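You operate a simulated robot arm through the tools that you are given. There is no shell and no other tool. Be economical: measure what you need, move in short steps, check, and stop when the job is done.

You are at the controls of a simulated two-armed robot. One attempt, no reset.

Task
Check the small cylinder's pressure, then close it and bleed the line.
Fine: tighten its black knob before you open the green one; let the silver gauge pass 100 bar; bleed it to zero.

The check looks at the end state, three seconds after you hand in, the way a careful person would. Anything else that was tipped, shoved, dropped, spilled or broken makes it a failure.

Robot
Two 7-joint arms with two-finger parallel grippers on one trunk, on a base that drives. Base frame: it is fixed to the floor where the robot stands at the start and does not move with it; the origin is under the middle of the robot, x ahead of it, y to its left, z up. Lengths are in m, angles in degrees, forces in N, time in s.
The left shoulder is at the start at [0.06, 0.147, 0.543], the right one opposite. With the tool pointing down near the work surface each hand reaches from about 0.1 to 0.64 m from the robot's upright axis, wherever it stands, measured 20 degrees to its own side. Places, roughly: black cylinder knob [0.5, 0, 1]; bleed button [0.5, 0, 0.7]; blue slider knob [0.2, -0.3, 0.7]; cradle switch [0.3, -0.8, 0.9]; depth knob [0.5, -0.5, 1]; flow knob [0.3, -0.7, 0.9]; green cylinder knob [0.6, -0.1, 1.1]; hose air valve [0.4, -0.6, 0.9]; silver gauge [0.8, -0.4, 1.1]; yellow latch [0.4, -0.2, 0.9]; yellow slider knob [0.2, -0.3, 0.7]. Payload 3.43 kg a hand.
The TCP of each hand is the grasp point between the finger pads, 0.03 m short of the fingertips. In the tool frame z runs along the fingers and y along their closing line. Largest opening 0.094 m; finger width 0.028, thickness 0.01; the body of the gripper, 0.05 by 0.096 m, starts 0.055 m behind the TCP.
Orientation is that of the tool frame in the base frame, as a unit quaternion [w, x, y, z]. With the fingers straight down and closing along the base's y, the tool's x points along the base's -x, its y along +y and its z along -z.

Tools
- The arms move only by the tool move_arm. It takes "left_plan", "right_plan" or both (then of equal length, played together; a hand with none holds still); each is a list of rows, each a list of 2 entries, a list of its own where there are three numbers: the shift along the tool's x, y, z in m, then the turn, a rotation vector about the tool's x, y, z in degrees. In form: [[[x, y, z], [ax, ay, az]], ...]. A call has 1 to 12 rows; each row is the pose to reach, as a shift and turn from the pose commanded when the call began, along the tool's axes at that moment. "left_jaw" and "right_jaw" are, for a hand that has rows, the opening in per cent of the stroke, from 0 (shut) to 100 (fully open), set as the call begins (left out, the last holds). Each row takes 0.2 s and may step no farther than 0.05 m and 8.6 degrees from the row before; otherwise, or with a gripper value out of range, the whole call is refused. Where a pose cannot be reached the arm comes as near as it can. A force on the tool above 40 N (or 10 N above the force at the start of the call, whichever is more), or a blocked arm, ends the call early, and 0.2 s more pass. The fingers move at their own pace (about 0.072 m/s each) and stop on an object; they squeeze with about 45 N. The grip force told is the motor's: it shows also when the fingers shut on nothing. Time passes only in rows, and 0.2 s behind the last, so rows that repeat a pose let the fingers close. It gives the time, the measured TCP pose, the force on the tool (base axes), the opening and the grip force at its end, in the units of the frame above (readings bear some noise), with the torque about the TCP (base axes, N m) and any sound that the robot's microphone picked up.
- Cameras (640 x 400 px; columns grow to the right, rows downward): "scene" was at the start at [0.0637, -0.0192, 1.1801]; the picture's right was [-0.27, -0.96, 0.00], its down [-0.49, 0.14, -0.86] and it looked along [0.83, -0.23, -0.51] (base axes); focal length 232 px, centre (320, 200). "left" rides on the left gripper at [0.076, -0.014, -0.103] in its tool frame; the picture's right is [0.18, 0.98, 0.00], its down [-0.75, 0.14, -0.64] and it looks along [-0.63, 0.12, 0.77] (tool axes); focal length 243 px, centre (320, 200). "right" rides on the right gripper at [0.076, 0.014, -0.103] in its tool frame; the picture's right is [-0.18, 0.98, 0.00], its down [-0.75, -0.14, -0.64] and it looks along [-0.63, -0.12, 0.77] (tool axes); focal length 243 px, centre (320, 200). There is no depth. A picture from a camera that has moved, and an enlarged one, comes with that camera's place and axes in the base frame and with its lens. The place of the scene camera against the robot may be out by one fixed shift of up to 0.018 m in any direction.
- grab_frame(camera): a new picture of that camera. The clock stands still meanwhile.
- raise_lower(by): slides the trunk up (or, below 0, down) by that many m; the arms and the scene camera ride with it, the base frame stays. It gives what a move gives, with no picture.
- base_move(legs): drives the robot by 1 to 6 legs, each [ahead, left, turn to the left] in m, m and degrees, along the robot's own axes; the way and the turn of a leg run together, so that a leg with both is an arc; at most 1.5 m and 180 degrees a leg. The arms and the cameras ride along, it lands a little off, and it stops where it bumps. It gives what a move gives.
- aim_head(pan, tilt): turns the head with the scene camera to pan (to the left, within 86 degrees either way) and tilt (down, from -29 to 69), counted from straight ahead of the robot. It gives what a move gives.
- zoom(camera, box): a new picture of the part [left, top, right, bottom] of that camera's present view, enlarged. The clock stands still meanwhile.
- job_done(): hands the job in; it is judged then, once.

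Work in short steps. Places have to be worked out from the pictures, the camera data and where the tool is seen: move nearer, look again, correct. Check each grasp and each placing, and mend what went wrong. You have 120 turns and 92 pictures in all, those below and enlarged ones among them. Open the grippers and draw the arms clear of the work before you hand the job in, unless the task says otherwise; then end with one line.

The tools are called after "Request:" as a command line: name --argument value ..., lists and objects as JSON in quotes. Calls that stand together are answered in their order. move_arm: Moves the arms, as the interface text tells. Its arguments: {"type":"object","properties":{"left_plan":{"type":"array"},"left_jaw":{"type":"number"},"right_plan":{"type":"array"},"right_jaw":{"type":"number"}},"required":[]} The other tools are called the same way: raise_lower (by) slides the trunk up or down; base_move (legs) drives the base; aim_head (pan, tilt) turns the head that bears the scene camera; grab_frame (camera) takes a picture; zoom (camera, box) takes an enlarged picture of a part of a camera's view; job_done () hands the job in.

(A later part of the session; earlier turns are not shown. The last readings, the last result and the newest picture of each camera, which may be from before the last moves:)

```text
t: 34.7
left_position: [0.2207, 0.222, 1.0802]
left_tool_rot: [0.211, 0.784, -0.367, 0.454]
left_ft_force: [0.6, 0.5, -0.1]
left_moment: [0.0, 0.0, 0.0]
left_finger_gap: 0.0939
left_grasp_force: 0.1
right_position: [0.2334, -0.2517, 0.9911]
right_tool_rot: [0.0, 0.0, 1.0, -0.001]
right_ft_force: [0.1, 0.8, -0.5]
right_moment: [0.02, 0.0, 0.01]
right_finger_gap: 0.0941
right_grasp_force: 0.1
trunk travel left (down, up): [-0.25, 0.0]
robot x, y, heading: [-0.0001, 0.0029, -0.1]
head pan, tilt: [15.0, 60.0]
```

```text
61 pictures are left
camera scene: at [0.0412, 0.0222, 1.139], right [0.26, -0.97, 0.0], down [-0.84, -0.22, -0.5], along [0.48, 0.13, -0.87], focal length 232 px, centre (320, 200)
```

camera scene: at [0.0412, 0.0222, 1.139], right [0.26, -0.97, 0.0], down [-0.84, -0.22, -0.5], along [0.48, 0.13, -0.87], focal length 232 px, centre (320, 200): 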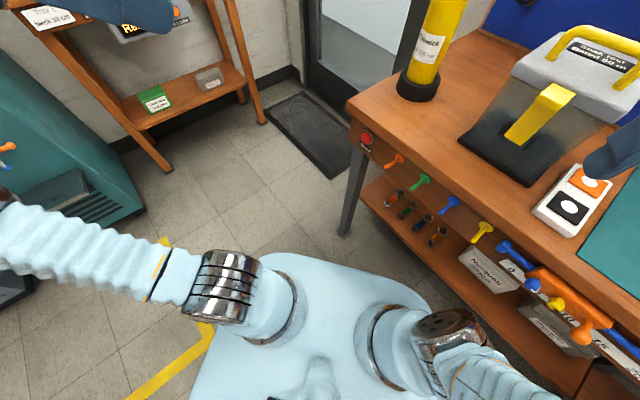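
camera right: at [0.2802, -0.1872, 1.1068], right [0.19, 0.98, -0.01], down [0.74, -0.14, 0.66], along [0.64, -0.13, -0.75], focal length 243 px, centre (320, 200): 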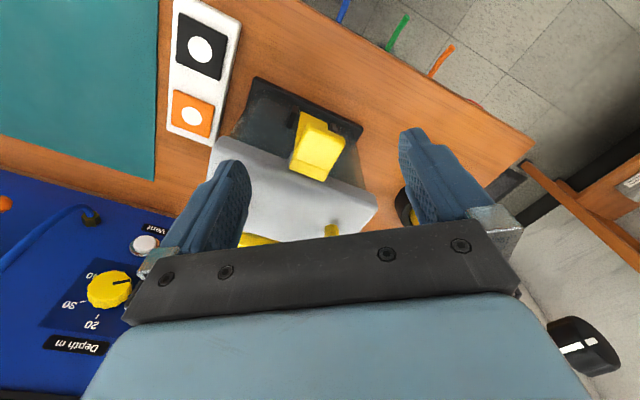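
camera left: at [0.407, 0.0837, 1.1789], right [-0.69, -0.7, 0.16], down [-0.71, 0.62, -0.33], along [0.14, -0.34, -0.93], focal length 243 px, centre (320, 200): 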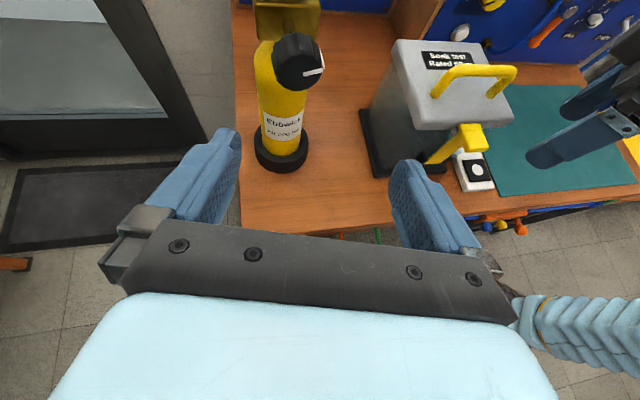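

The body front is about 0.2 m ahead of its axis, so there's room to approach. I'll turn 38° right to square up to the table first, then drive ahead 0.12 and left 0.19 in a second call.

Request:
base_move --legs '[[0, 0, -38]]'

Request:
aim_head --pan 0 --tilt 55

Request:
grab_frame --camera "scene"

```text
t: 36.9
left_position: [0.3109, 0.0402, 1.0798]
left_tool_rot: [0.347, 0.623, -0.601, 0.361]
left_ft_force: [0.5, -0.1, -0.2]
left_moment: [0.0, -0.01, -0.02]
left_finger_gap: 0.094
left_grasp_force: 0.0
right_position: [0.0292, -0.3425, 0.9911]
right_tool_rot: [0.001, 0.324, 0.946, -0.001]
right_ft_force: [-0.3, 0.3, -0.3]
right_moment: [0.03, -0.01, 0.0]
right_finger_gap: 0.094
right_grasp_force: 0.1
trunk travel left (down, up): [-0.25, 0.0]
robot x, y, heading: [0.0038, -0.001, -37.8]
head pan, tilt: [15.0, 60.0]
```

```text
t: 37.7
left_position: [0.3108, 0.0403, 1.0812]
left_tool_rot: [0.347, 0.623, -0.601, 0.361]
left_ft_force: [0.0, 0.0, -0.4]
left_moment: [0.0, 0.02, -0.01]
left_finger_gap: 0.0937
left_grasp_force: 0.0
right_position: [0.03, -0.3408, 0.9914]
right_tool_rot: [0.001, 0.324, 0.946, 0.0]
right_ft_force: [0.6, -0.1, 0.7]
right_moment: [0.02, 0.0, -0.04]
right_finger_gap: 0.094
right_grasp_force: 0.0
trunk travel left (down, up): [-0.25, 0.0]
robot x, y, heading: [-0.0013, -0.0015, -37.9]
head pan, tilt: [0.0, 55.0]
```

```text
60 pictures are left
camera scene: at [0.0401, -0.0209, 1.145], right [-0.61, -0.79, 0.0], down [-0.65, 0.5, -0.57], along [0.45, -0.35, -0.82], focal length 232 px, centre (320, 200)
```

scene: 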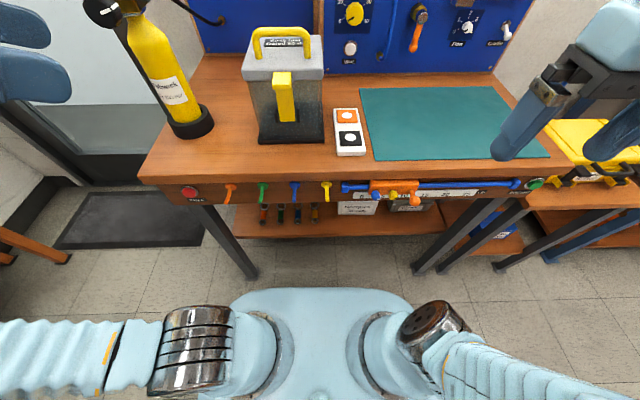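

I'm square to the table with room to spare. I'll drive in.

Request:
base_move --legs '[[0, 0.19, 0], [0.12, 0, 0]]'

Request:
aim_head --pan 5 --tilt 25

Request:
grab_frame --camera "scene"

Request:
grab_frame --camera "left"

```text
t: 40.1
left_position: [0.521, 0.115, 1.08]
left_tool_rot: [0.346, 0.624, -0.6, 0.361]
left_ft_force: [0.3, 0.8, -1.3]
left_moment: [0.0, -0.02, 0.02]
left_finger_gap: 0.0939
left_grasp_force: 0.0
right_position: [0.2402, -0.2659, 0.9908]
right_tool_rot: [0.001, 0.325, 0.946, -0.001]
right_ft_force: [0.4, 0.5, -0.4]
right_moment: [0.0, 0.0, 0.03]
right_finger_gap: 0.094
right_grasp_force: 0.1
trunk travel left (down, up): [-0.25, 0.0]
robot x, y, heading: [0.2094, 0.0752, -37.9]
head pan, tilt: [0.0, 55.0]
```

```text
t: 41.0
left_position: [0.5216, 0.1153, 1.0796]
left_tool_rot: [0.347, 0.623, -0.601, 0.361]
left_ft_force: [0.8, 0.3, 1.2]
left_moment: [-0.02, -0.02, -0.02]
left_finger_gap: 0.0941
left_grasp_force: 0.1
right_position: [0.2413, -0.2674, 0.9912]
right_tool_rot: [0.001, 0.325, 0.946, -0.001]
right_ft_force: [-0.1, 0.1, 0.0]
right_moment: [0.03, 0.03, 0.04]
right_finger_gap: 0.0943
right_grasp_force: 0.1
trunk travel left (down, up): [-0.25, 0.0]
robot x, y, heading: [0.2111, 0.0754, -37.7]
head pan, tilt: [5.0, 25.0]
```

```text
59 pictures are left
camera scene: at [0.2716, 0.0488, 1.1889], right [-0.54, -0.84, 0.0], down [-0.36, 0.23, -0.91], along [0.76, -0.49, -0.42], focal length 232 px, centre (320, 200)
```

scene: 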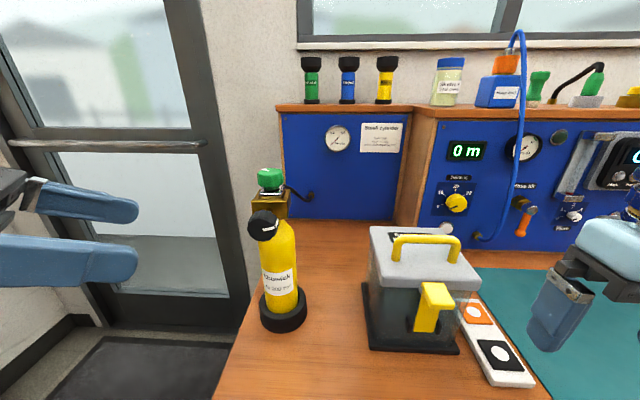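

```text
58 pictures are left
camera left: at [0.5347, 0.1675, 1.1989], right [-0.98, -0.13, 0.16], down [-0.17, 0.93, -0.33], along [-0.1, -0.35, -0.93], focal length 243 px, centre (320, 200)
```

left: 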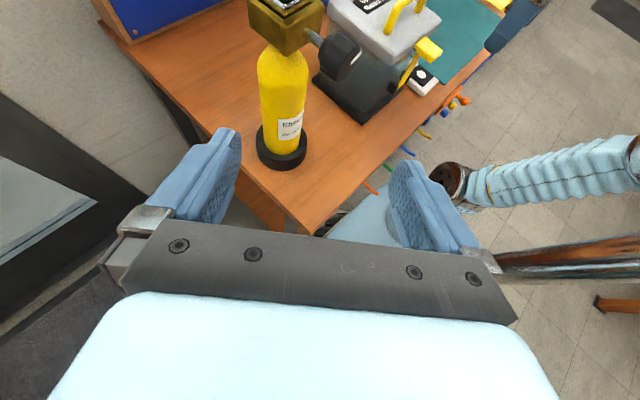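

I'm now well placed. I'll reduce the pitch to 20° and move to a standoff about 0.09 m from the green knob, coming from its +y side.

Request:
move_arm --left_plan '[[[0, 0, 0], [0, 5, 0]], [[0, 0, 0], [0, 10, 0]], [[0, 0, 0], [0, 10, 0]]]'

Request:
move_arm --left_plan '[[[0.035, -0.015, 0.01], [0, 0, 0]], [[0.069, -0.03, 0.025], [0, 0, 0]], [[0.069, -0.045, 0.055], [0, 0, 0]], [[0.069, -0.0567, 0.0866], [0, 0, 0]], [[0.069, -0.0567, 0.0866], [0, 0, 0]]]'

Request:
grab_frame --camera "left"

Request:
grab_frame --camera "scene"

```text
t: 41.8
left_position: [0.5212, 0.115, 1.0796]
left_tool_rot: [0.398, 0.589, -0.568, 0.414]
left_ft_force: [0.7, 0.0, 0.5]
left_moment: [-0.02, 0.0, 0.0]
left_finger_gap: 0.094
left_grasp_force: 0.0
right_position: [0.2398, -0.2663, 0.9906]
right_tool_rot: [0.0, 0.324, 0.946, 0.0]
right_ft_force: [0.3, 0.3, 1.1]
right_moment: [0.02, 0.04, -0.02]
right_finger_gap: 0.0938
right_grasp_force: 0.1
trunk travel left (down, up): [-0.25, 0.0]
robot x, y, heading: [0.2144, 0.078, -38.0]
head pan, tilt: [5.0, 25.0]
```

```text
t: 43.0
left_position: [0.5816, 0.013, 1.1147]
left_tool_rot: [0.398, 0.59, -0.568, 0.414]
left_ft_force: [-0.7, 0.1, 0.0]
left_moment: [0.01, -0.01, 0.0]
left_finger_gap: 0.094
left_grasp_force: 0.1
right_position: [0.2402, -0.2658, 0.9897]
right_tool_rot: [0.001, 0.325, 0.946, 0.0]
right_ft_force: [-0.7, -0.5, -0.4]
right_moment: [-0.01, 0.01, 0.03]
right_finger_gap: 0.0942
right_grasp_force: 0.1
trunk travel left (down, up): [-0.25, 0.0]
robot x, y, heading: [0.2118, 0.0753, -37.8]
head pan, tilt: [5.0, 25.0]
```

```text
57 pictures are left
camera left: at [0.5944, 0.0839, 1.2234], right [-0.98, -0.1, 0.17], down [-0.17, 0.85, -0.49], along [-0.1, -0.51, -0.85], focal length 243 px, centre (320, 200)
```

left: 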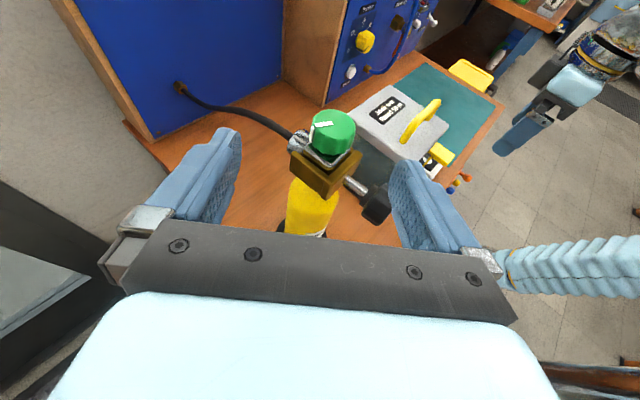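

```text
56 pictures are left
camera scene: at [0.2717, 0.0487, 1.189], right [-0.54, -0.84, 0.0], down [-0.36, 0.23, -0.91], along [0.76, -0.49, -0.42], focal length 232 px, centre (320, 200)
```

scene: 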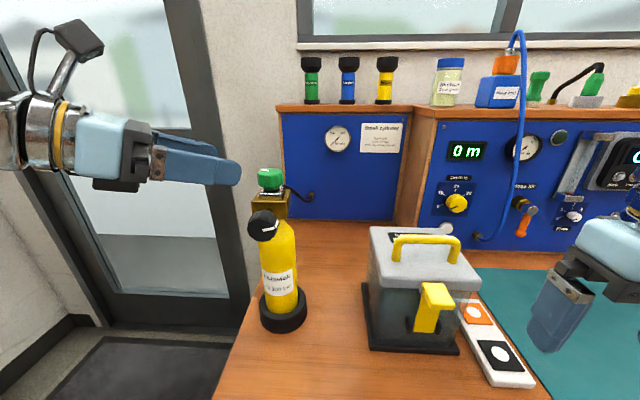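

Combining hand views puts the green knob at about (0.573, -0.068, 1.081). I'll shift 11 mm along tool y, advance 0.055 m, and look before the last bit.

Request:
move_arm --left_plan '[[[0.001, 0.011, 0.01], [0, 0, 0]], [[0.001, 0.011, 0.035], [0, 0, 0]], [[0.001, 0.011, 0.055], [0, 0, 0]], [[0.001, 0.011, 0.055], [0, 0, 0]]]'

Request:
grab_frame --camera "left"

Request:
zoom --camera "scene" --box '[190, 140, 320, 230]'

```text
t: 44.0
left_position: [0.5714, -0.0402, 1.0988]
left_tool_rot: [0.399, 0.589, -0.569, 0.414]
left_ft_force: [0.1, 1.0, -0.3]
left_moment: [0.01, -0.02, -0.02]
left_finger_gap: 0.0938
left_grasp_force: 0.0
right_position: [0.2401, -0.2663, 0.9909]
right_tool_rot: [0.002, 0.325, 0.946, -0.001]
right_ft_force: [-0.6, 0.4, -0.5]
right_moment: [-0.01, -0.03, -0.04]
right_finger_gap: 0.094
right_grasp_force: 0.1
trunk travel left (down, up): [-0.25, 0.0]
robot x, y, heading: [0.215, 0.0773, -37.9]
head pan, tilt: [5.0, 25.0]
```

```text
55 pictures are left
camera left: at [0.585, 0.0314, 1.2065], right [-0.98, -0.1, 0.17], down [-0.17, 0.85, -0.49], along [-0.1, -0.51, -0.85], focal length 243 px, centre (320, 200)
```

left: 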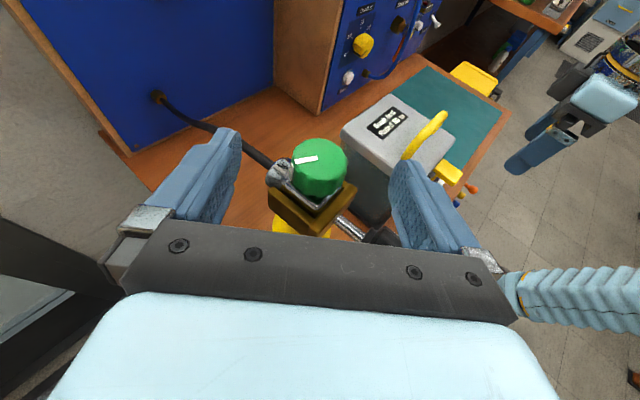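

```text
4.44 times, centred on (255, 185) of scene
camera zoom: at [0.2717, 0.0487, 1.189], right [-0.54, -0.84, 0.0], down [-0.35, 0.23, -0.91], along [0.76, -0.49, -0.42], focal length 1033 px, centre (609, 267)
```

zoom: 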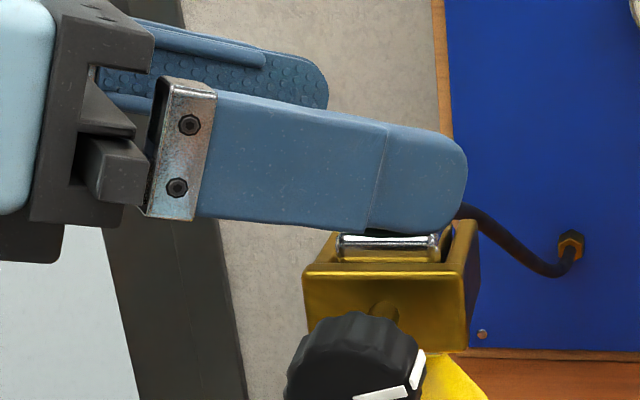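

The knob is centred between the fingers. I'll advance 0.018 m more and close.

Request:
move_arm --left_plan '[[[0, 0, 0.009], [0, 0, 0]], [[0, 0, 0.018], [0, 0, 0]], [[0, 0, 0.018], [0, 0, 0]]]'

Request:
move_arm --left_plan '[[[0, 0, 0], [0, 0, 0]], [[0, 0, 0], [0, 0, 0]], [[0, 0, 0], [0, 0, 0]], [[0, 0, 0], [0, 0, 0]]]' --left_jaw 0

Request:
grab_frame --camera "left"

Request:
zoom --camera "scene" --box '[190, 110, 360, 230]'

```text
t: 44.8
left_position: [0.5713, -0.0554, 1.0922]
left_tool_rot: [0.398, 0.589, -0.569, 0.413]
left_ft_force: [0.9, 0.0, 0.3]
left_moment: [0.01, 0.01, 0.01]
left_finger_gap: 0.0939
left_grasp_force: 0.0
right_position: [0.2402, -0.2664, 0.9885]
right_tool_rot: [0.001, 0.325, 0.946, -0.001]
right_ft_force: [0.5, 0.2, 0.4]
right_moment: [-0.03, 0.01, -0.03]
right_finger_gap: 0.0939
right_grasp_force: 0.0
trunk travel left (down, up): [-0.25, 0.0]
robot x, y, heading: [0.2132, 0.0792, -37.9]
head pan, tilt: [5.0, 25.0]
```

```text
t: 45.8
left_position: [0.5726, -0.0568, 1.0922]
left_tool_rot: [0.399, 0.589, -0.568, 0.413]
left_ft_force: [-1.6, 0.2, 0.4]
left_moment: [-0.02, 0.4, -0.05]
left_finger_gap: 0.0371
left_grasp_force: 44.8
right_position: [0.2405, -0.2657, 0.9909]
right_tool_rot: [0.001, 0.325, 0.946, 0.0]
right_ft_force: [1.0, -0.1, 0.5]
right_moment: [-0.03, 0.04, 0.0]
right_finger_gap: 0.0939
right_grasp_force: 0.0
trunk travel left (down, up): [-0.25, 0.0]
robot x, y, heading: [0.2112, 0.076, -37.8]
head pan, tilt: [5.0, 25.0]
```

```text
53 pictures are left
camera left: at [0.5853, 0.0147, 1.2001], right [-0.98, -0.1, 0.17], down [-0.17, 0.85, -0.49], along [-0.1, -0.51, -0.85], focal length 243 px, centre (320, 200)
```

left: 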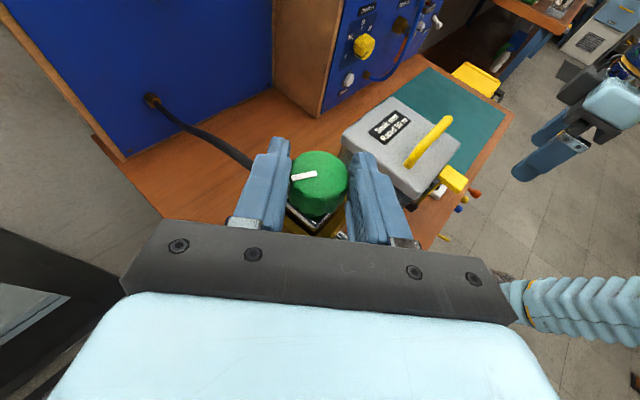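

```text
3.33 times, centred on (275, 170) of scene
camera zoom: at [0.2715, 0.0487, 1.189], right [-0.54, -0.84, 0.0], down [-0.35, 0.23, -0.91], along [0.76, -0.49, -0.42], focal length 775 px, centre (470, 300)
```

zoom: 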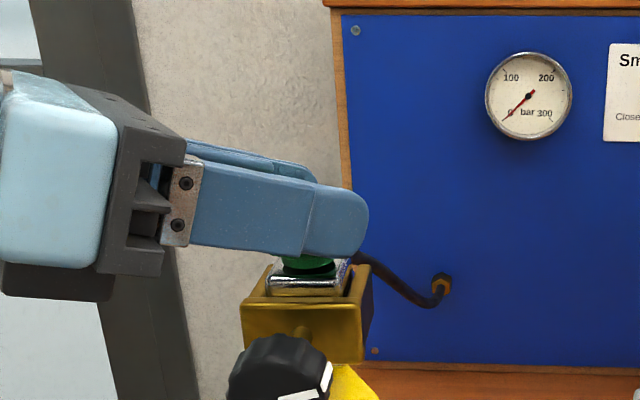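

The grip is firm (37 mm), and the gauge still reads zero and is visible. I'll turn the green knob slowly counter-clockwise by 30°, orbiting about the knob's vertical axis.

Request:
move_arm --left_plan '[[[0, 0.0009, 0], [5.64, 0, -2.05]], [[0, 0.0019, 0.0002], [11.28, 0, -4.1]], [[0.0001, 0.0028, 0.0004], [16.9, 0, -6.16]], [[0.0003, 0.0037, 0.0007], [22.6, 0, -8.2]], [[0.0004, 0.0045, 0.0011], [28.2, 0, -10.26]], [[0.0004, 0.0045, 0.0011], [28.2, 0, -10.26]]]'

Request:
grab_frame --camera "left"

Request:
zoom --camera "scene" --box '[190, 110, 360, 230]'

```text
t: 47.2
left_position: [0.5679, -0.0584, 1.0925]
left_tool_rot: [0.278, 0.716, -0.396, 0.503]
left_ft_force: [-4.9, -2.4, 3.3]
left_moment: [-0.39, 0.76, -0.36]
left_finger_gap: 0.0371
left_grasp_force: 44.4
right_position: [0.2396, -0.2673, 0.9914]
right_tool_rot: [0.001, 0.324, 0.946, -0.001]
right_ft_force: [-0.4, -0.1, 0.8]
right_moment: [-0.03, -0.01, -0.04]
right_finger_gap: 0.0941
right_grasp_force: 0.0
trunk travel left (down, up): [-0.25, 0.0]
robot x, y, heading: [0.2092, 0.0746, -37.8]
head pan, tilt: [5.0, 25.0]
```

```text
51 pictures are left
camera left: at [0.5435, 0.0098, 1.2001], right [-0.8, -0.58, 0.17], down [-0.58, 0.65, -0.49], along [0.17, -0.49, -0.85], focal length 243 px, centre (320, 200)
```

left: 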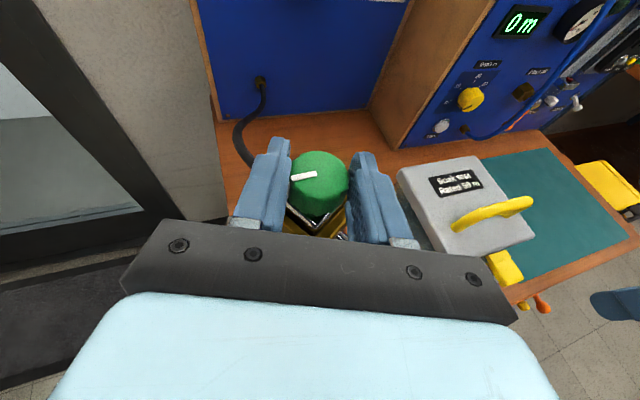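

```text
3.33 times, centred on (275, 170) of scene
camera zoom: at [0.271, 0.0485, 1.1891], right [-0.54, -0.84, 0.0], down [-0.35, 0.23, -0.91], along [0.76, -0.49, -0.42], focal length 775 px, centre (470, 300)
```

zoom: 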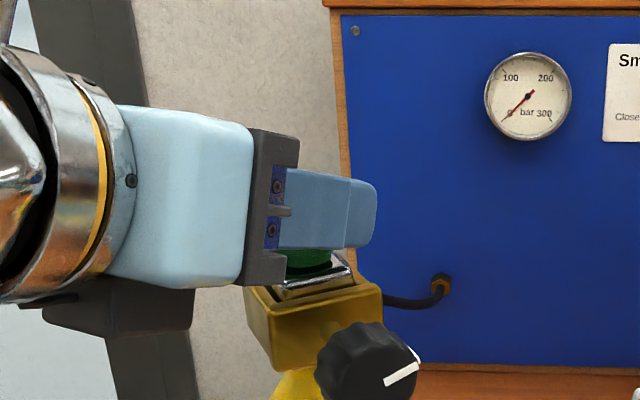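

The whole cylinder swivelled with the knob, since it stands loose. I'll turn it straight back by the same 30° and then hold the body with the right hand.

Request:
move_arm --left_plan '[[[0, -0.0009, 0], [-5.64, 0, 2.05]], [[0, -0.0019, 0.0002], [-11.28, 0, 4.1]], [[0.0001, -0.0028, 0.0004], [-16.9, 0, 6.16]], [[0.0003, -0.0037, 0.0007], [-22.6, 0, 8.2]], [[0.0004, -0.0045, 0.0011], [-28.2, 0, 10.26]], [[0.0004, -0.0045, 0.0011], [-28.2, 0, 10.26]]]'

Request:
grab_frame --camera "left"

Request:
grab_frame --camera "scene"

```text
t: 48.6
left_position: [0.5724, -0.0568, 1.0922]
left_tool_rot: [0.398, 0.589, -0.568, 0.414]
left_ft_force: [0.2, -0.6, 9.2]
left_moment: [0.43, 0.18, -0.01]
left_finger_gap: 0.0371
left_grasp_force: 44.9
right_position: [0.2394, -0.2662, 0.9905]
right_tool_rot: [0.001, 0.324, 0.946, 0.0]
right_ft_force: [-0.8, -0.7, 0.8]
right_moment: [0.0, -0.01, -0.01]
right_finger_gap: 0.0939
right_grasp_force: 0.1
trunk travel left (down, up): [-0.25, 0.0]
robot x, y, heading: [0.2102, 0.0773, -37.7]
head pan, tilt: [5.0, 25.0]
```

```text
49 pictures are left
camera left: at [0.5858, 0.0151, 1.2002], right [-0.98, -0.1, 0.17], down [-0.17, 0.85, -0.49], along [-0.1, -0.51, -0.85], focal length 243 px, centre (320, 200)
```

left: 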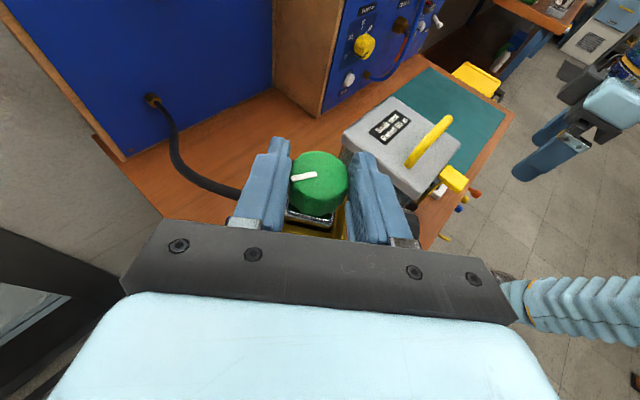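

```text
48 pictures are left
camera scene: at [0.2713, 0.0489, 1.1891], right [-0.54, -0.84, 0.0], down [-0.35, 0.23, -0.91], along [0.76, -0.49, -0.42], focal length 232 px, centre (320, 200)
```

scene: 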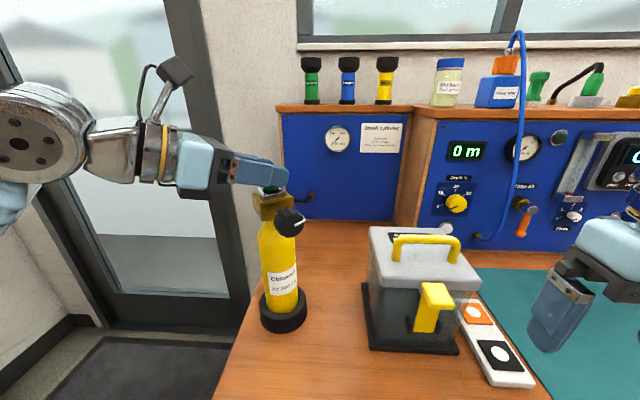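

The hand came back but the cylinder body stayed turned, so the green knob moved clockwise relative to the valve. I'll check the gauge and valve.

Request:
zoom --camera "scene" --box '[230, 115, 370, 245]'

```text
3.08 times, centred on (300, 180) of scene
camera zoom: at [0.2713, 0.0489, 1.1891], right [-0.54, -0.84, 0.0], down [-0.35, 0.23, -0.91], along [0.76, -0.49, -0.42], focal length 715 px, centre (382, 262)
```

zoom: 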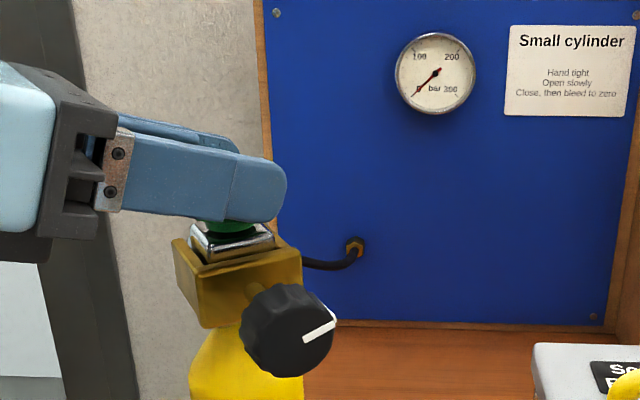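

The gauge still reads zero. I'll open the left jaw around the green knob, and bring the right hand round, level and pointing forward, to hold the cylinder's body.

Request:
move_arm --left_plan '[[[0, 0, 0], [0, 0, 0]], [[0, 0, 0], [0, 0, 0]], [[0, 0, 0], [0, 0, 0]], [[0, 0, 0], [0, 0, 0]]]' --left_jaw 100

Request:
move_arm --right_plan '[[[0, 0.014, 0], [0, -8.2, 0]], [[0, 0.028, 0], [0, -16.4, 0]], [[0, 0.042, 0], [0, -24.6, 0]], [[0, 0.056, 0], [0, -32.8, 0]], [[0, 0.07, 0], [0, -41, 0]], [[0, 0.084, 0], [0, -49.2, 0]], [[0, 0.098, 0], [0, -57.4, 0]], [[0, 0.112, 0], [0, -65.6, 0]], [[0, 0.126, 0], [0, -73.8, 0]], [[0, 0.14, 0], [0, -82, 0]], [[0, 0.15, 0], [0, -90, 0]], [[0, 0.15, 0], [0, -90, 0]]]'

Request:
grab_frame --camera "scene"

```text
t: 49.6
left_position: [0.574, -0.0561, 1.092]
left_tool_rot: [0.398, 0.59, -0.568, 0.414]
left_ft_force: [-0.8, 0.6, 0.1]
left_moment: [-0.02, -0.03, 0.04]
left_finger_gap: 0.0941
left_grasp_force: 0.1
right_position: [0.2404, -0.2656, 0.9908]
right_tool_rot: [0.001, 0.325, 0.946, 0.0]
right_ft_force: [-0.1, -0.9, 0.3]
right_moment: [-0.01, 0.01, -0.02]
right_finger_gap: 0.0938
right_grasp_force: 0.1
trunk travel left (down, up): [-0.25, 0.0]
robot x, y, heading: [0.2142, 0.0754, -38.1]
head pan, tilt: [5.0, 25.0]
```

```text
t: 52.2
left_position: [0.5724, -0.0566, 1.0919]
left_tool_rot: [0.399, 0.589, -0.568, 0.414]
left_ft_force: [0.2, -0.9, 0.5]
left_moment: [0.02, 0.0, -0.01]
left_finger_gap: 0.0944
left_grasp_force: 0.0
right_position: [0.3325, -0.1488, 0.9898]
right_tool_rot: [0.67, 0.229, 0.667, -0.23]
right_ft_force: [0.1, 0.3, -0.2]
right_moment: [-0.01, -0.03, 0.01]
right_finger_gap: 0.0943
right_grasp_force: 0.0
trunk travel left (down, up): [-0.25, 0.0]
robot x, y, heading: [0.2139, 0.0722, -38.1]
head pan, tilt: [5.0, 25.0]
```

```text
46 pictures are left
camera scene: at [0.2716, 0.0489, 1.189], right [-0.54, -0.84, 0.0], down [-0.35, 0.23, -0.91], along [0.76, -0.49, -0.42], focal length 232 px, centre (320, 200)
```

scene: 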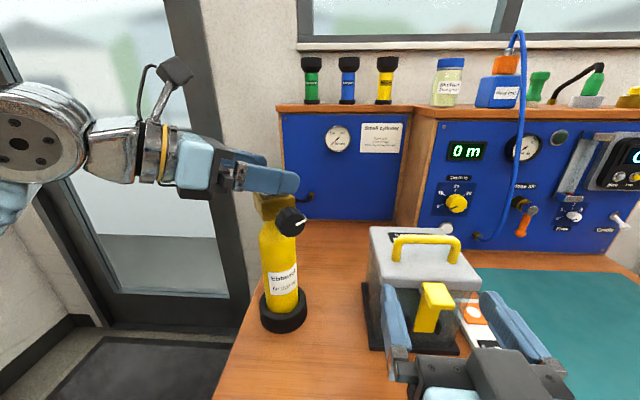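

The right hand is level. I'll slide it left and down to z = 0.92 and yaw 28° left, so it points at the cylinder body.

Request:
move_arm --right_plan '[[[0.014, 0.022, -0.01], [-5.6, 0, 0]], [[0.028, 0.044, -0.02], [-11.2, 0, 0]], [[0.042, 0.066, -0.031], [-16.8, 0, 0]], [[0.056, 0.088, -0.041], [-22.4, 0, 0]], [[0.07, 0.11, -0.0516], [-28, 0, 0]], [[0.07, 0.11, -0.0516], [-28, 0, 0]]]'

Request:
grab_frame --camera "right"

Request:
grab_frame --camera "scene"

```text
t: 53.6
left_position: [0.573, -0.0565, 1.0922]
left_tool_rot: [0.398, 0.589, -0.569, 0.413]
left_ft_force: [-0.4, 0.0, 0.4]
left_moment: [-0.02, -0.01, -0.01]
left_finger_gap: 0.0936
left_grasp_force: 0.0
right_position: [0.359, -0.0291, 0.9219]
right_tool_rot: [0.706, 0.059, 0.704, -0.06]
right_ft_force: [0.1, -0.1, -0.2]
right_moment: [0.02, 0.02, -0.03]
right_finger_gap: 0.0941
right_grasp_force: 0.1
trunk travel left (down, up): [-0.25, 0.0]
robot x, y, heading: [0.211, 0.0767, -37.9]
head pan, tilt: [5.0, 25.0]
```

```text
45 pictures are left
camera right: at [0.2605, 0.002, 0.8457], right [0.17, 0.97, 0.18], down [-0.66, -0.03, 0.75], along [0.73, -0.25, 0.63], focal length 243 px, centre (320, 200)
```

right: 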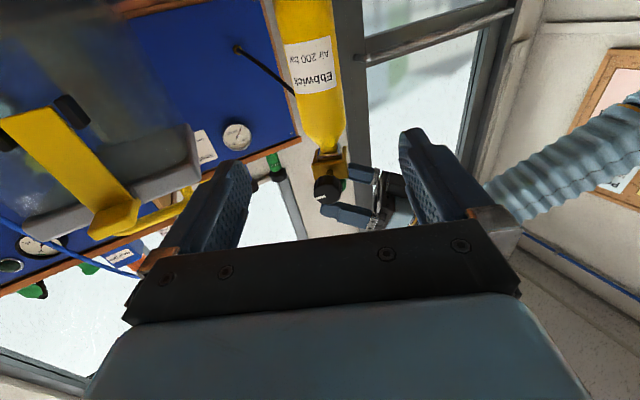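

```text
44 pictures are left
camera scene: at [0.2716, 0.0488, 1.189], right [-0.54, -0.84, 0.0], down [-0.35, 0.23, -0.91], along [0.76, -0.49, -0.42], focal length 232 px, centre (320, 200)
```

scene: 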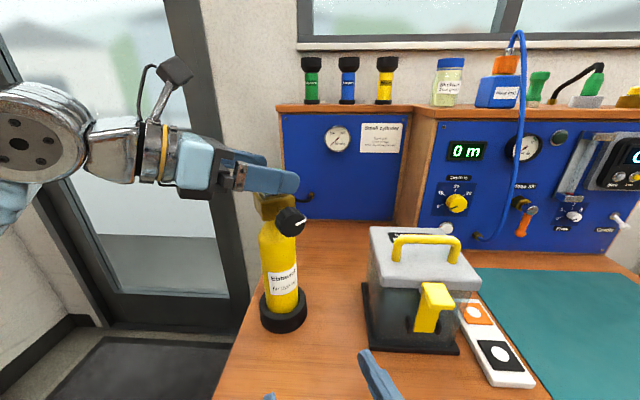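

The cylinder body (about 60 mm) is 0.218 m ahead and 6 mm to the side. I'll go forward 0.12 m and check.

Request:
move_arm --right_plan '[[[0, -0.003, 0.04], [0, 0, 0]], [[0, -0.006, 0.08], [0, 0, 0]], [[0, -0.006, 0.12], [0, 0, 0]], [[0, -0.006, 0.12], [0, 0, 0]]]'

Request:
grab_frame --camera "right"

Request:
grab_frame --camera "scene"

```text
t: 54.6
left_position: [0.5743, -0.0569, 1.0917]
left_tool_rot: [0.397, 0.591, -0.567, 0.414]
left_ft_force: [-0.3, -1.4, 0.0]
left_moment: [-0.01, 0.0, -0.01]
left_finger_gap: 0.0939
left_grasp_force: 0.1
right_position: [0.4767, -0.0556, 0.9217]
right_tool_rot: [0.705, 0.061, 0.704, -0.061]
right_ft_force: [-0.1, 1.5, -0.1]
right_moment: [0.0, 0.0, -0.04]
right_finger_gap: 0.0936
right_grasp_force: 0.1
trunk travel left (down, up): [-0.25, 0.0]
robot x, y, heading: [0.2141, 0.0766, -38.3]
head pan, tilt: [5.0, 25.0]
```

```text
43 pictures are left
camera right: at [0.3781, -0.0249, 0.8464], right [0.17, 0.97, 0.18], down [-0.66, -0.03, 0.75], along [0.73, -0.25, 0.63], focal length 243 px, centre (320, 200)
```

right: 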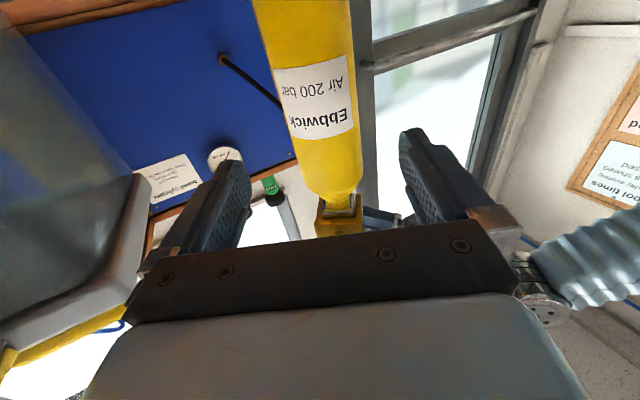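

```text
42 pictures are left
camera scene: at [0.2718, 0.0488, 1.189], right [-0.54, -0.84, 0.0], down [-0.36, 0.23, -0.91], along [0.76, -0.49, -0.42], focal length 232 px, centre (320, 200)
```

scene: 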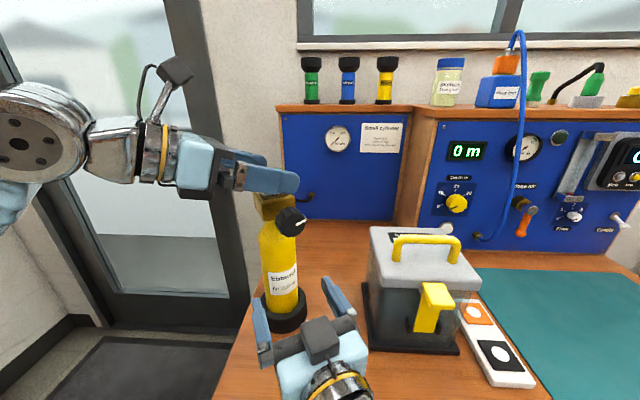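

The body is centred within 2 mm. I'll advance 0.092 m and close on it.

Request:
move_arm --right_plan '[[[0, -0.001, 0.03], [0, 0, 0]], [[0, -0.001, 0.06], [0, 0, 0]], [[0, -0.001, 0.092], [0, 0, 0]], [[0, -0.001, 0.092], [0, 0, 0]]]'

Request:
grab_frame --camera "right"

```text
t: 55.6
left_position: [0.573, -0.0571, 1.091]
left_tool_rot: [0.398, 0.589, -0.569, 0.414]
left_ft_force: [-0.1, -0.8, 0.2]
left_moment: [0.02, -0.03, -0.01]
left_finger_gap: 0.0942
left_grasp_force: 0.1
right_position: [0.5665, -0.0725, 0.9225]
right_tool_rot: [0.705, 0.06, 0.704, -0.061]
right_ft_force: [0.7, -0.7, 0.7]
right_moment: [0.0, -0.04, 0.0]
right_finger_gap: 0.0942
right_grasp_force: 0.0
trunk travel left (down, up): [-0.25, 0.0]
robot x, y, heading: [0.2109, 0.0773, -38.1]
head pan, tilt: [5.0, 25.0]
```

```text
41 pictures are left
camera right: at [0.4686, -0.0413, 0.8467], right [0.17, 0.97, 0.18], down [-0.66, -0.03, 0.75], along [0.73, -0.25, 0.63], focal length 243 px, centre (320, 200)
```

right: 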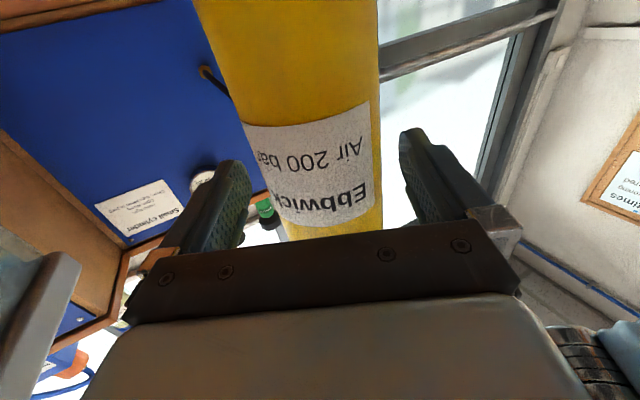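

The body is centred between the fingers, so I'll close the right hand on it.

Request:
move_arm --right_plan '[[[0, 0, 0], [0, 0, 0]], [[0, 0, 0], [0, 0, 0]], [[0, 0, 0], [0, 0, 0]], [[0, 0, 0], [0, 0, 0]]]' --right_jaw 0

Request:
grab_frame --camera "left"

```text
t: 56.6
left_position: [0.5735, -0.0566, 1.0923]
left_tool_rot: [0.397, 0.59, -0.568, 0.414]
left_ft_force: [0.2, -0.6, -0.4]
left_moment: [-0.05, -0.02, -0.02]
left_finger_gap: 0.0939
left_grasp_force: 0.3
right_position: [0.5664, -0.0713, 0.9223]
right_tool_rot: [0.706, 0.06, 0.703, -0.061]
right_ft_force: [1.2, 6.9, 5.3]
right_moment: [0.22, -0.26, 0.08]
right_finger_gap: 0.0628
right_grasp_force: 44.6
trunk travel left (down, up): [-0.25, 0.0]
robot x, y, heading: [0.2082, 0.0738, -38.1]
head pan, tilt: [5.0, 25.0]
```

```text
40 pictures are left
camera left: at [0.5858, 0.0158, 1.2002], right [-0.98, -0.1, 0.17], down [-0.17, 0.85, -0.49], along [-0.1, -0.51, -0.85], focal length 243 px, centre (320, 200)
```

left: 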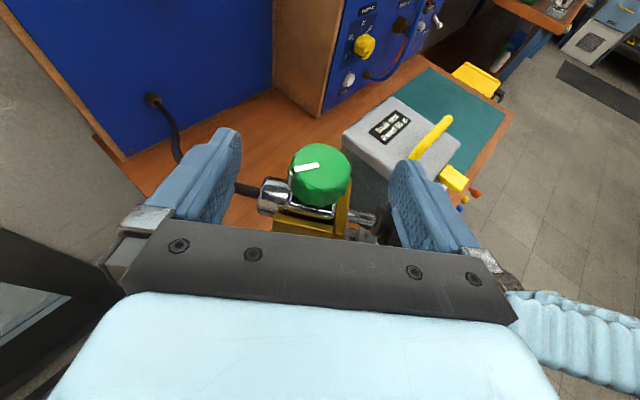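

The cylinder is held (63 mm gap). Now I'll grip the green knob again and turn it 30° counter-clockwise while the right hand holds the body.

Request:
move_arm --left_plan '[[[0, 0, 0], [0, 0, 0]], [[0, 0, 0], [0, 0, 0]], [[0, 0, 0], [0, 0, 0]], [[0, 0, 0], [0, 0, 0]]]' --left_jaw 0

Request:
move_arm --left_plan '[[[0, 0.0009, 0], [5.64, 0, -2.05]], [[0, 0.0019, 0.0002], [11.28, 0, -4.1]], [[0.0001, 0.0028, 0.0004], [16.9, 0, -6.16]], [[0.0003, 0.0037, 0.0007], [22.6, 0, -8.2]], [[0.0004, 0.0045, 0.0011], [28.2, 0, -10.26]], [[0.0004, 0.0045, 0.0011], [28.2, 0, -10.26]]]'

Request:
grab_frame --camera "left"

Request:
zoom --camera "scene" --box '[210, 110, 380, 240]'

```text
t: 57.6
left_position: [0.5735, -0.0555, 1.0918]
left_tool_rot: [0.398, 0.589, -0.569, 0.413]
left_ft_force: [-6.5, 1.2, -0.4]
left_moment: [-0.11, 0.27, -0.1]
left_finger_gap: 0.0371
left_grasp_force: 44.5
right_position: [0.5672, -0.0727, 0.9236]
right_tool_rot: [0.706, 0.06, 0.704, -0.061]
right_ft_force: [9.9, 7.6, 10.0]
right_moment: [0.39, 0.28, 0.23]
right_finger_gap: 0.0625
right_grasp_force: 45.2
trunk travel left (down, up): [-0.25, 0.0]
robot x, y, heading: [0.2122, 0.0749, -38.1]
head pan, tilt: [5.0, 25.0]
```

```text
t: 59.0
left_position: [0.5676, -0.0579, 1.0921]
left_tool_rot: [0.279, 0.716, -0.396, 0.503]
left_ft_force: [-15.9, -4.5, -0.2]
left_moment: [-0.25, 1.33, -0.75]
left_finger_gap: 0.0373
left_grasp_force: 45.1
right_position: [0.5666, -0.0713, 0.9223]
right_tool_rot: [0.706, 0.059, 0.704, -0.062]
right_ft_force: [13.3, 14.8, 5.3]
right_moment: [0.11, 0.52, 0.32]
right_finger_gap: 0.062
right_grasp_force: 44.8
trunk travel left (down, up): [-0.25, 0.0]
robot x, y, heading: [0.212, 0.0755, -37.9]
head pan, tilt: [5.0, 25.0]
```

```text
39 pictures are left
camera left: at [0.5435, 0.011, 1.2002], right [-0.8, -0.57, 0.17], down [-0.58, 0.65, -0.49], along [0.17, -0.49, -0.85], focal length 243 px, centre (320, 200)
```

left: 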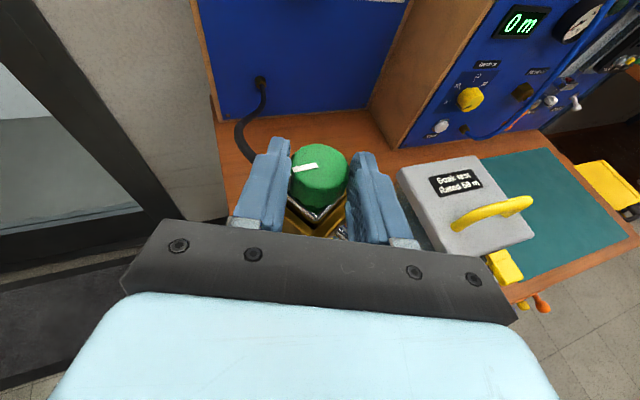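

```text
3.08 times, centred on (295, 175) of scene
camera zoom: at [0.271, 0.0498, 1.1891], right [-0.54, -0.84, 0.0], down [-0.35, 0.23, -0.91], along [0.76, -0.49, -0.42], focal length 715 px, centre (397, 277)
```

zoom: 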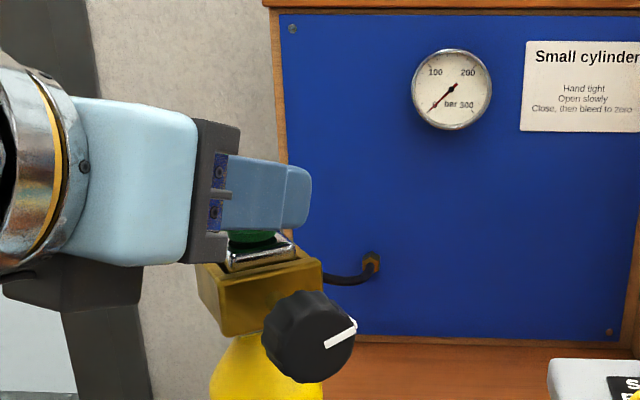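

The knob followed the fingers but the needle hasn't moved, and torque is about 0.75 N m. I'll turn a bit further and watch whether the knob moves relative to the valve block.

Request:
move_arm --left_plan '[[[0, 0.0009, 0], [5.64, 0, -2.05]], [[0, 0.0019, 0.0002], [11.28, 0, -4.1]], [[0.0001, 0.0028, 0.0004], [16.9, 0, -6.16]], [[0.0003, 0.0037, 0.0007], [22.6, 0, -8.2]], [[0.0004, 0.0045, 0.0011], [28.2, 0, -10.26]], [[0.0004, 0.0045, 0.0011], [28.2, 0, -10.26]]]'

Request:
grab_frame --camera "left"

Request:
zoom --camera "scene" --box '[210, 110, 380, 240]'

```text
t: 60.4
left_position: [0.5641, -0.0608, 1.0928]
left_tool_rot: [0.139, 0.794, -0.196, 0.559]
left_ft_force: [2.1, -17.4, 3.6]
left_moment: [-1.29, 0.18, -0.75]
left_finger_gap: 0.0375
left_grasp_force: 45.3
right_position: [0.5655, -0.0696, 0.9222]
right_tool_rot: [0.706, 0.058, 0.703, -0.061]
right_ft_force: [-21.1, 31.1, 4.5]
right_moment: [-0.19, 0.44, 0.62]
right_finger_gap: 0.0601
right_grasp_force: 45.1
trunk travel left (down, up): [-0.25, 0.0]
robot x, y, heading: [0.2115, 0.0757, -37.9]
head pan, tilt: [5.0, 25.0]
```

```text
37 pictures are left
camera left: at [0.5095, -0.0141, 1.2005], right [-0.4, -0.9, 0.17], down [-0.83, 0.27, -0.49], along [0.4, -0.34, -0.85], focal length 243 px, centre (320, 200)
```

left: 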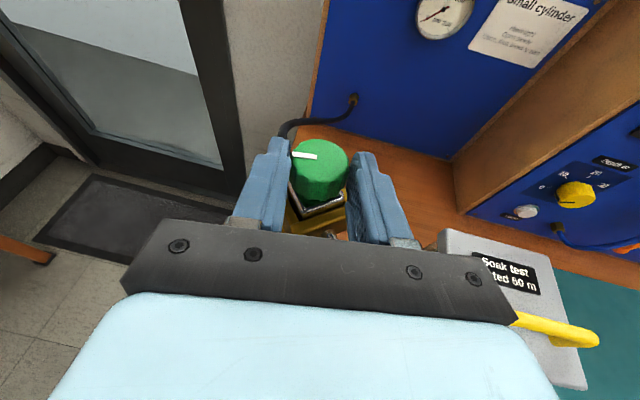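

```text
3.08 times, centred on (295, 175) of scene
camera zoom: at [0.2696, 0.05, 1.1891], right [-0.54, -0.84, 0.0], down [-0.35, 0.23, -0.91], along [0.76, -0.49, -0.42], focal length 715 px, centre (397, 277)
```

zoom: 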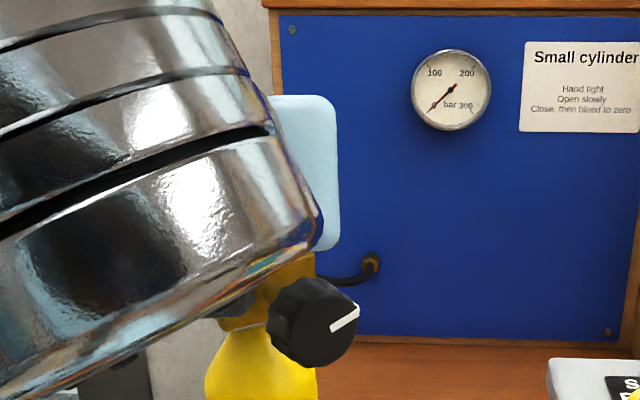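

The cylinder is being stressed and the knob slipped in the fingers: it's at a stop in this direction, while earlier it turned freely clockwise. I'll turn back clockwise 60° with the body held, and watch the torque and gauge.

Request:
move_arm --left_plan '[[[0, -0.0009, 0], [-5.64, 0, 2.05]], [[0, -0.0019, 0.0002], [-11.28, 0, 4.1]], [[0.0001, -0.0028, 0.0004], [-16.9, 0, 6.16]], [[0.0003, -0.0037, 0.0007], [-22.6, 0, 8.2]], [[0.0004, -0.0045, 0.0011], [-28.2, 0, 10.26]], [[0.0004, -0.0045, 0.0011], [-28.2, 0, 10.26]]]'

Request:
grab_frame --camera "left"

Request:
move_arm --left_plan '[[[0, -0.0009, 0], [-5.64, 0, 2.05]], [[0, -0.0019, 0.0002], [-11.28, 0, 4.1]], [[0.0001, -0.0028, 0.0004], [-16.9, 0, 6.16]], [[0.0003, -0.0037, 0.0007], [-22.6, 0, 8.2]], [[0.0004, -0.0045, 0.0011], [-28.2, 0, 10.26]], [[0.0004, -0.0045, 0.0011], [-28.2, 0, 10.26]]]'

Request:
grab_frame --camera "left"

Request:
zoom --camera "scene" --box '[210, 110, 380, 240]'

```text
t: 61.0
left_position: [0.5666, -0.0584, 1.0938]
left_tool_rot: [0.182, 0.776, -0.258, 0.546]
left_ft_force: [-0.6, 1.0, 1.2]
left_moment: [0.15, 0.78, 0.0]
left_finger_gap: 0.0376
left_grasp_force: 45.1
right_position: [0.5645, -0.0696, 0.9227]
right_tool_rot: [0.706, 0.059, 0.703, -0.058]
right_ft_force: [-14.8, 5.2, 2.9]
right_moment: [0.57, 0.06, 0.01]
right_finger_gap: 0.06
right_grasp_force: 44.8
trunk travel left (down, up): [-0.25, 0.0]
robot x, y, heading: [0.2125, 0.0773, -37.9]
head pan, tilt: [5.0, 25.0]
stopped in row 2 (right hand): the force on the tool passed its limit at 48 N (the readings are from after the stop); the commanded pose is now the measured one
```

```text
35 pictures are left
camera left: at [0.5197, -0.0037, 1.2007], right [-0.54, -0.82, 0.17], down [-0.77, 0.4, -0.49], along [0.33, -0.4, -0.85], focal length 243 px, centre (320, 200)
```

left: 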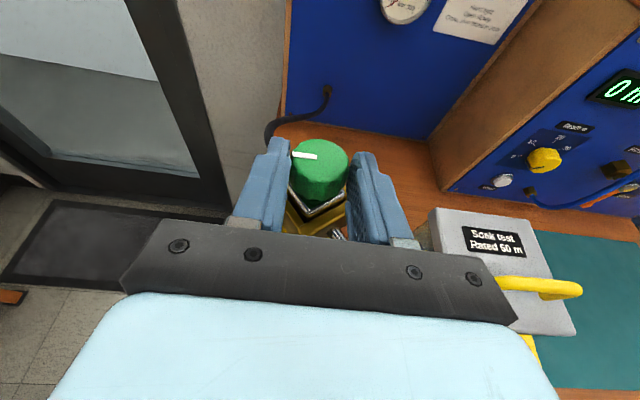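

```text
t: 61.9
left_position: [0.5699, -0.0562, 1.0933]
left_tool_rot: [0.268, 0.723, -0.382, 0.509]
left_ft_force: [0.0, 0.1, 2.2]
left_moment: [0.02, 0.74, 0.08]
left_finger_gap: 0.0375
left_grasp_force: 45.0
right_position: [0.5641, -0.0714, 0.9222]
right_tool_rot: [0.706, 0.061, 0.703, -0.061]
right_ft_force: [-19.8, 1.9, 3.0]
right_moment: [0.01, 0.12, -0.07]
right_finger_gap: 0.06
right_grasp_force: 45.1
trunk travel left (down, up): [-0.25, 0.0]
robot x, y, heading: [0.2092, 0.0759, -38.1]
head pan, tilt: [5.0, 25.0]
stopped in row 4 (right hand): the force on the tool passed its limit at 45 N (the readings are from after the stop); the commanded pose is now the measured one
```

```text
34 pictures are left
camera left: at [0.5427, 0.0107, 1.2008], right [-0.78, -0.61, 0.17], down [-0.6, 0.63, -0.49], along [0.19, -0.49, -0.85], focal length 243 px, centre (320, 200)
```

left: 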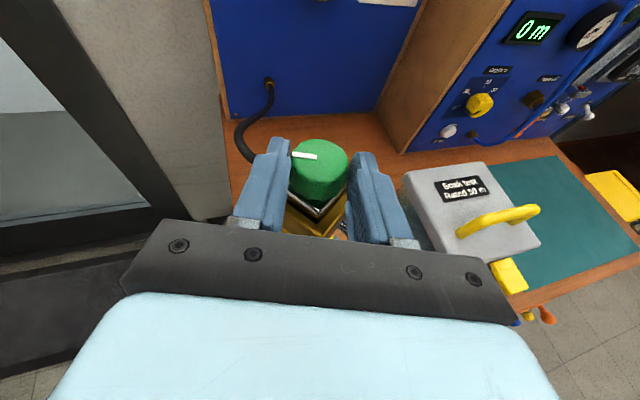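

```text
3.08 times, centred on (295, 175) of scene
camera zoom: at [0.2694, 0.0491, 1.1892], right [-0.54, -0.84, 0.0], down [-0.35, 0.23, -0.91], along [0.76, -0.49, -0.42], focal length 715 px, centre (397, 277)
```

zoom: 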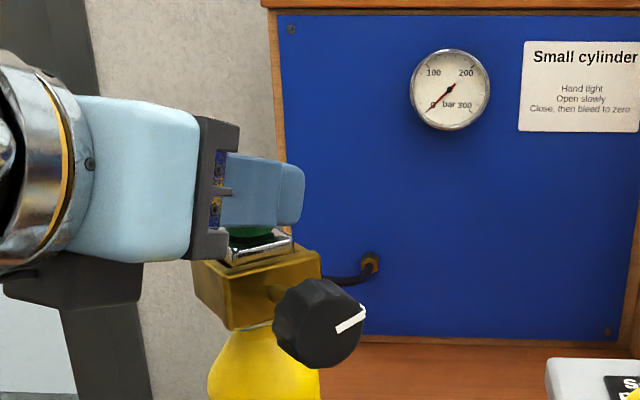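

The mark-to-block angles show the green knob only ever moved clockwise from its start, and the black knob did screw inward when tightened, so it is clamped. Turning green clockwise is safe either way, so I'll continue 32° clockwise and watch torque and gauge.

Request:
move_arm --left_plan '[[[0, -0.0005, 0], [-2.82, 0, 1.03]], [[0, -0.0009, 0], [-5.64, 0, 2.05]], [[0, -0.0014, 0], [-8.46, 0, 3.08]], [[0, -0.0019, 0.0002], [-11.28, 0, 4.1]], [[0, -0.0023, 0.0003], [-14.1, 0, 5.13]], [[0.0001, -0.0028, 0.0004], [-16.9, 0, 6.16]], [[0.0002, -0.0033, 0.0006], [-19.7, 0, 7.2]], [[0.0003, -0.0037, 0.0007], [-22.6, 0, 8.2]], [[0.0004, -0.0041, 0.0009], [-25.4, 0, 9.23]], [[0.0004, -0.0045, 0.0011], [-28.2, 0, 10.26]], [[0.0004, -0.0045, 0.0011], [-28.2, 0, 10.26]]]'

Request:
grab_frame --camera "left"

Request:
zoom --camera "scene" --box '[210, 110, 380, 240]'

```text
t: 62.8
left_position: [0.5719, -0.0551, 1.0919]
left_tool_rot: [0.313, 0.687, -0.445, 0.482]
left_ft_force: [1.0, 0.3, 0.5]
left_moment: [-0.03, 0.57, 0.07]
left_finger_gap: 0.0374
left_grasp_force: 45.3
right_position: [0.5635, -0.0708, 0.9224]
right_tool_rot: [0.706, 0.061, 0.703, -0.06]
right_ft_force: [-18.9, 1.1, 4.9]
right_moment: [-0.11, 0.31, -0.05]
right_finger_gap: 0.0595
right_grasp_force: 45.3
trunk travel left (down, up): [-0.25, 0.0]
robot x, y, heading: [0.2117, 0.0745, -37.9]
head pan, tilt: [5.0, 25.0]
stopped in row 4 (right hand): the force on the tool passed its limit at 43 N (the readings are from after the stop); the commanded pose is now the measured one
```

```text
32 pictures are left
camera left: at [0.5579, 0.0158, 1.2008], right [-0.87, -0.46, 0.17], down [-0.48, 0.73, -0.49], along [0.1, -0.51, -0.85], focal length 243 px, centre (320, 200)
```

left: 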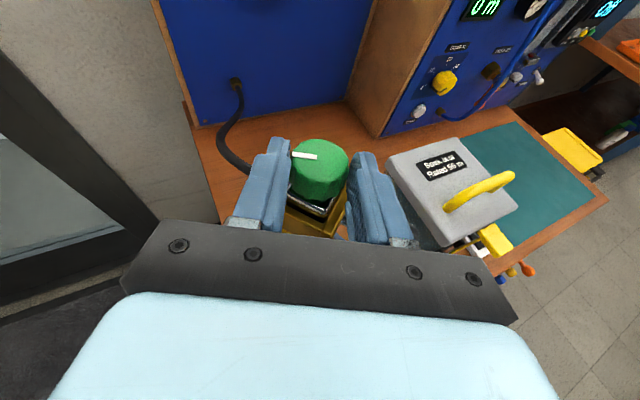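

```text
3.08 times, centred on (295, 175) of scene
camera zoom: at [0.2693, 0.0492, 1.1891], right [-0.54, -0.84, 0.0], down [-0.35, 0.23, -0.91], along [0.76, -0.49, -0.42], focal length 715 px, centre (397, 277)
```

zoom: 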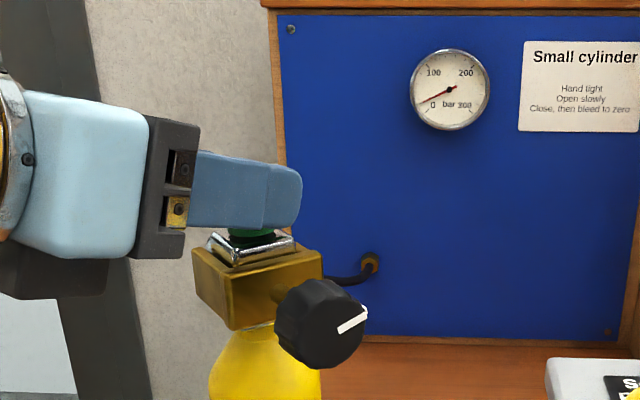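

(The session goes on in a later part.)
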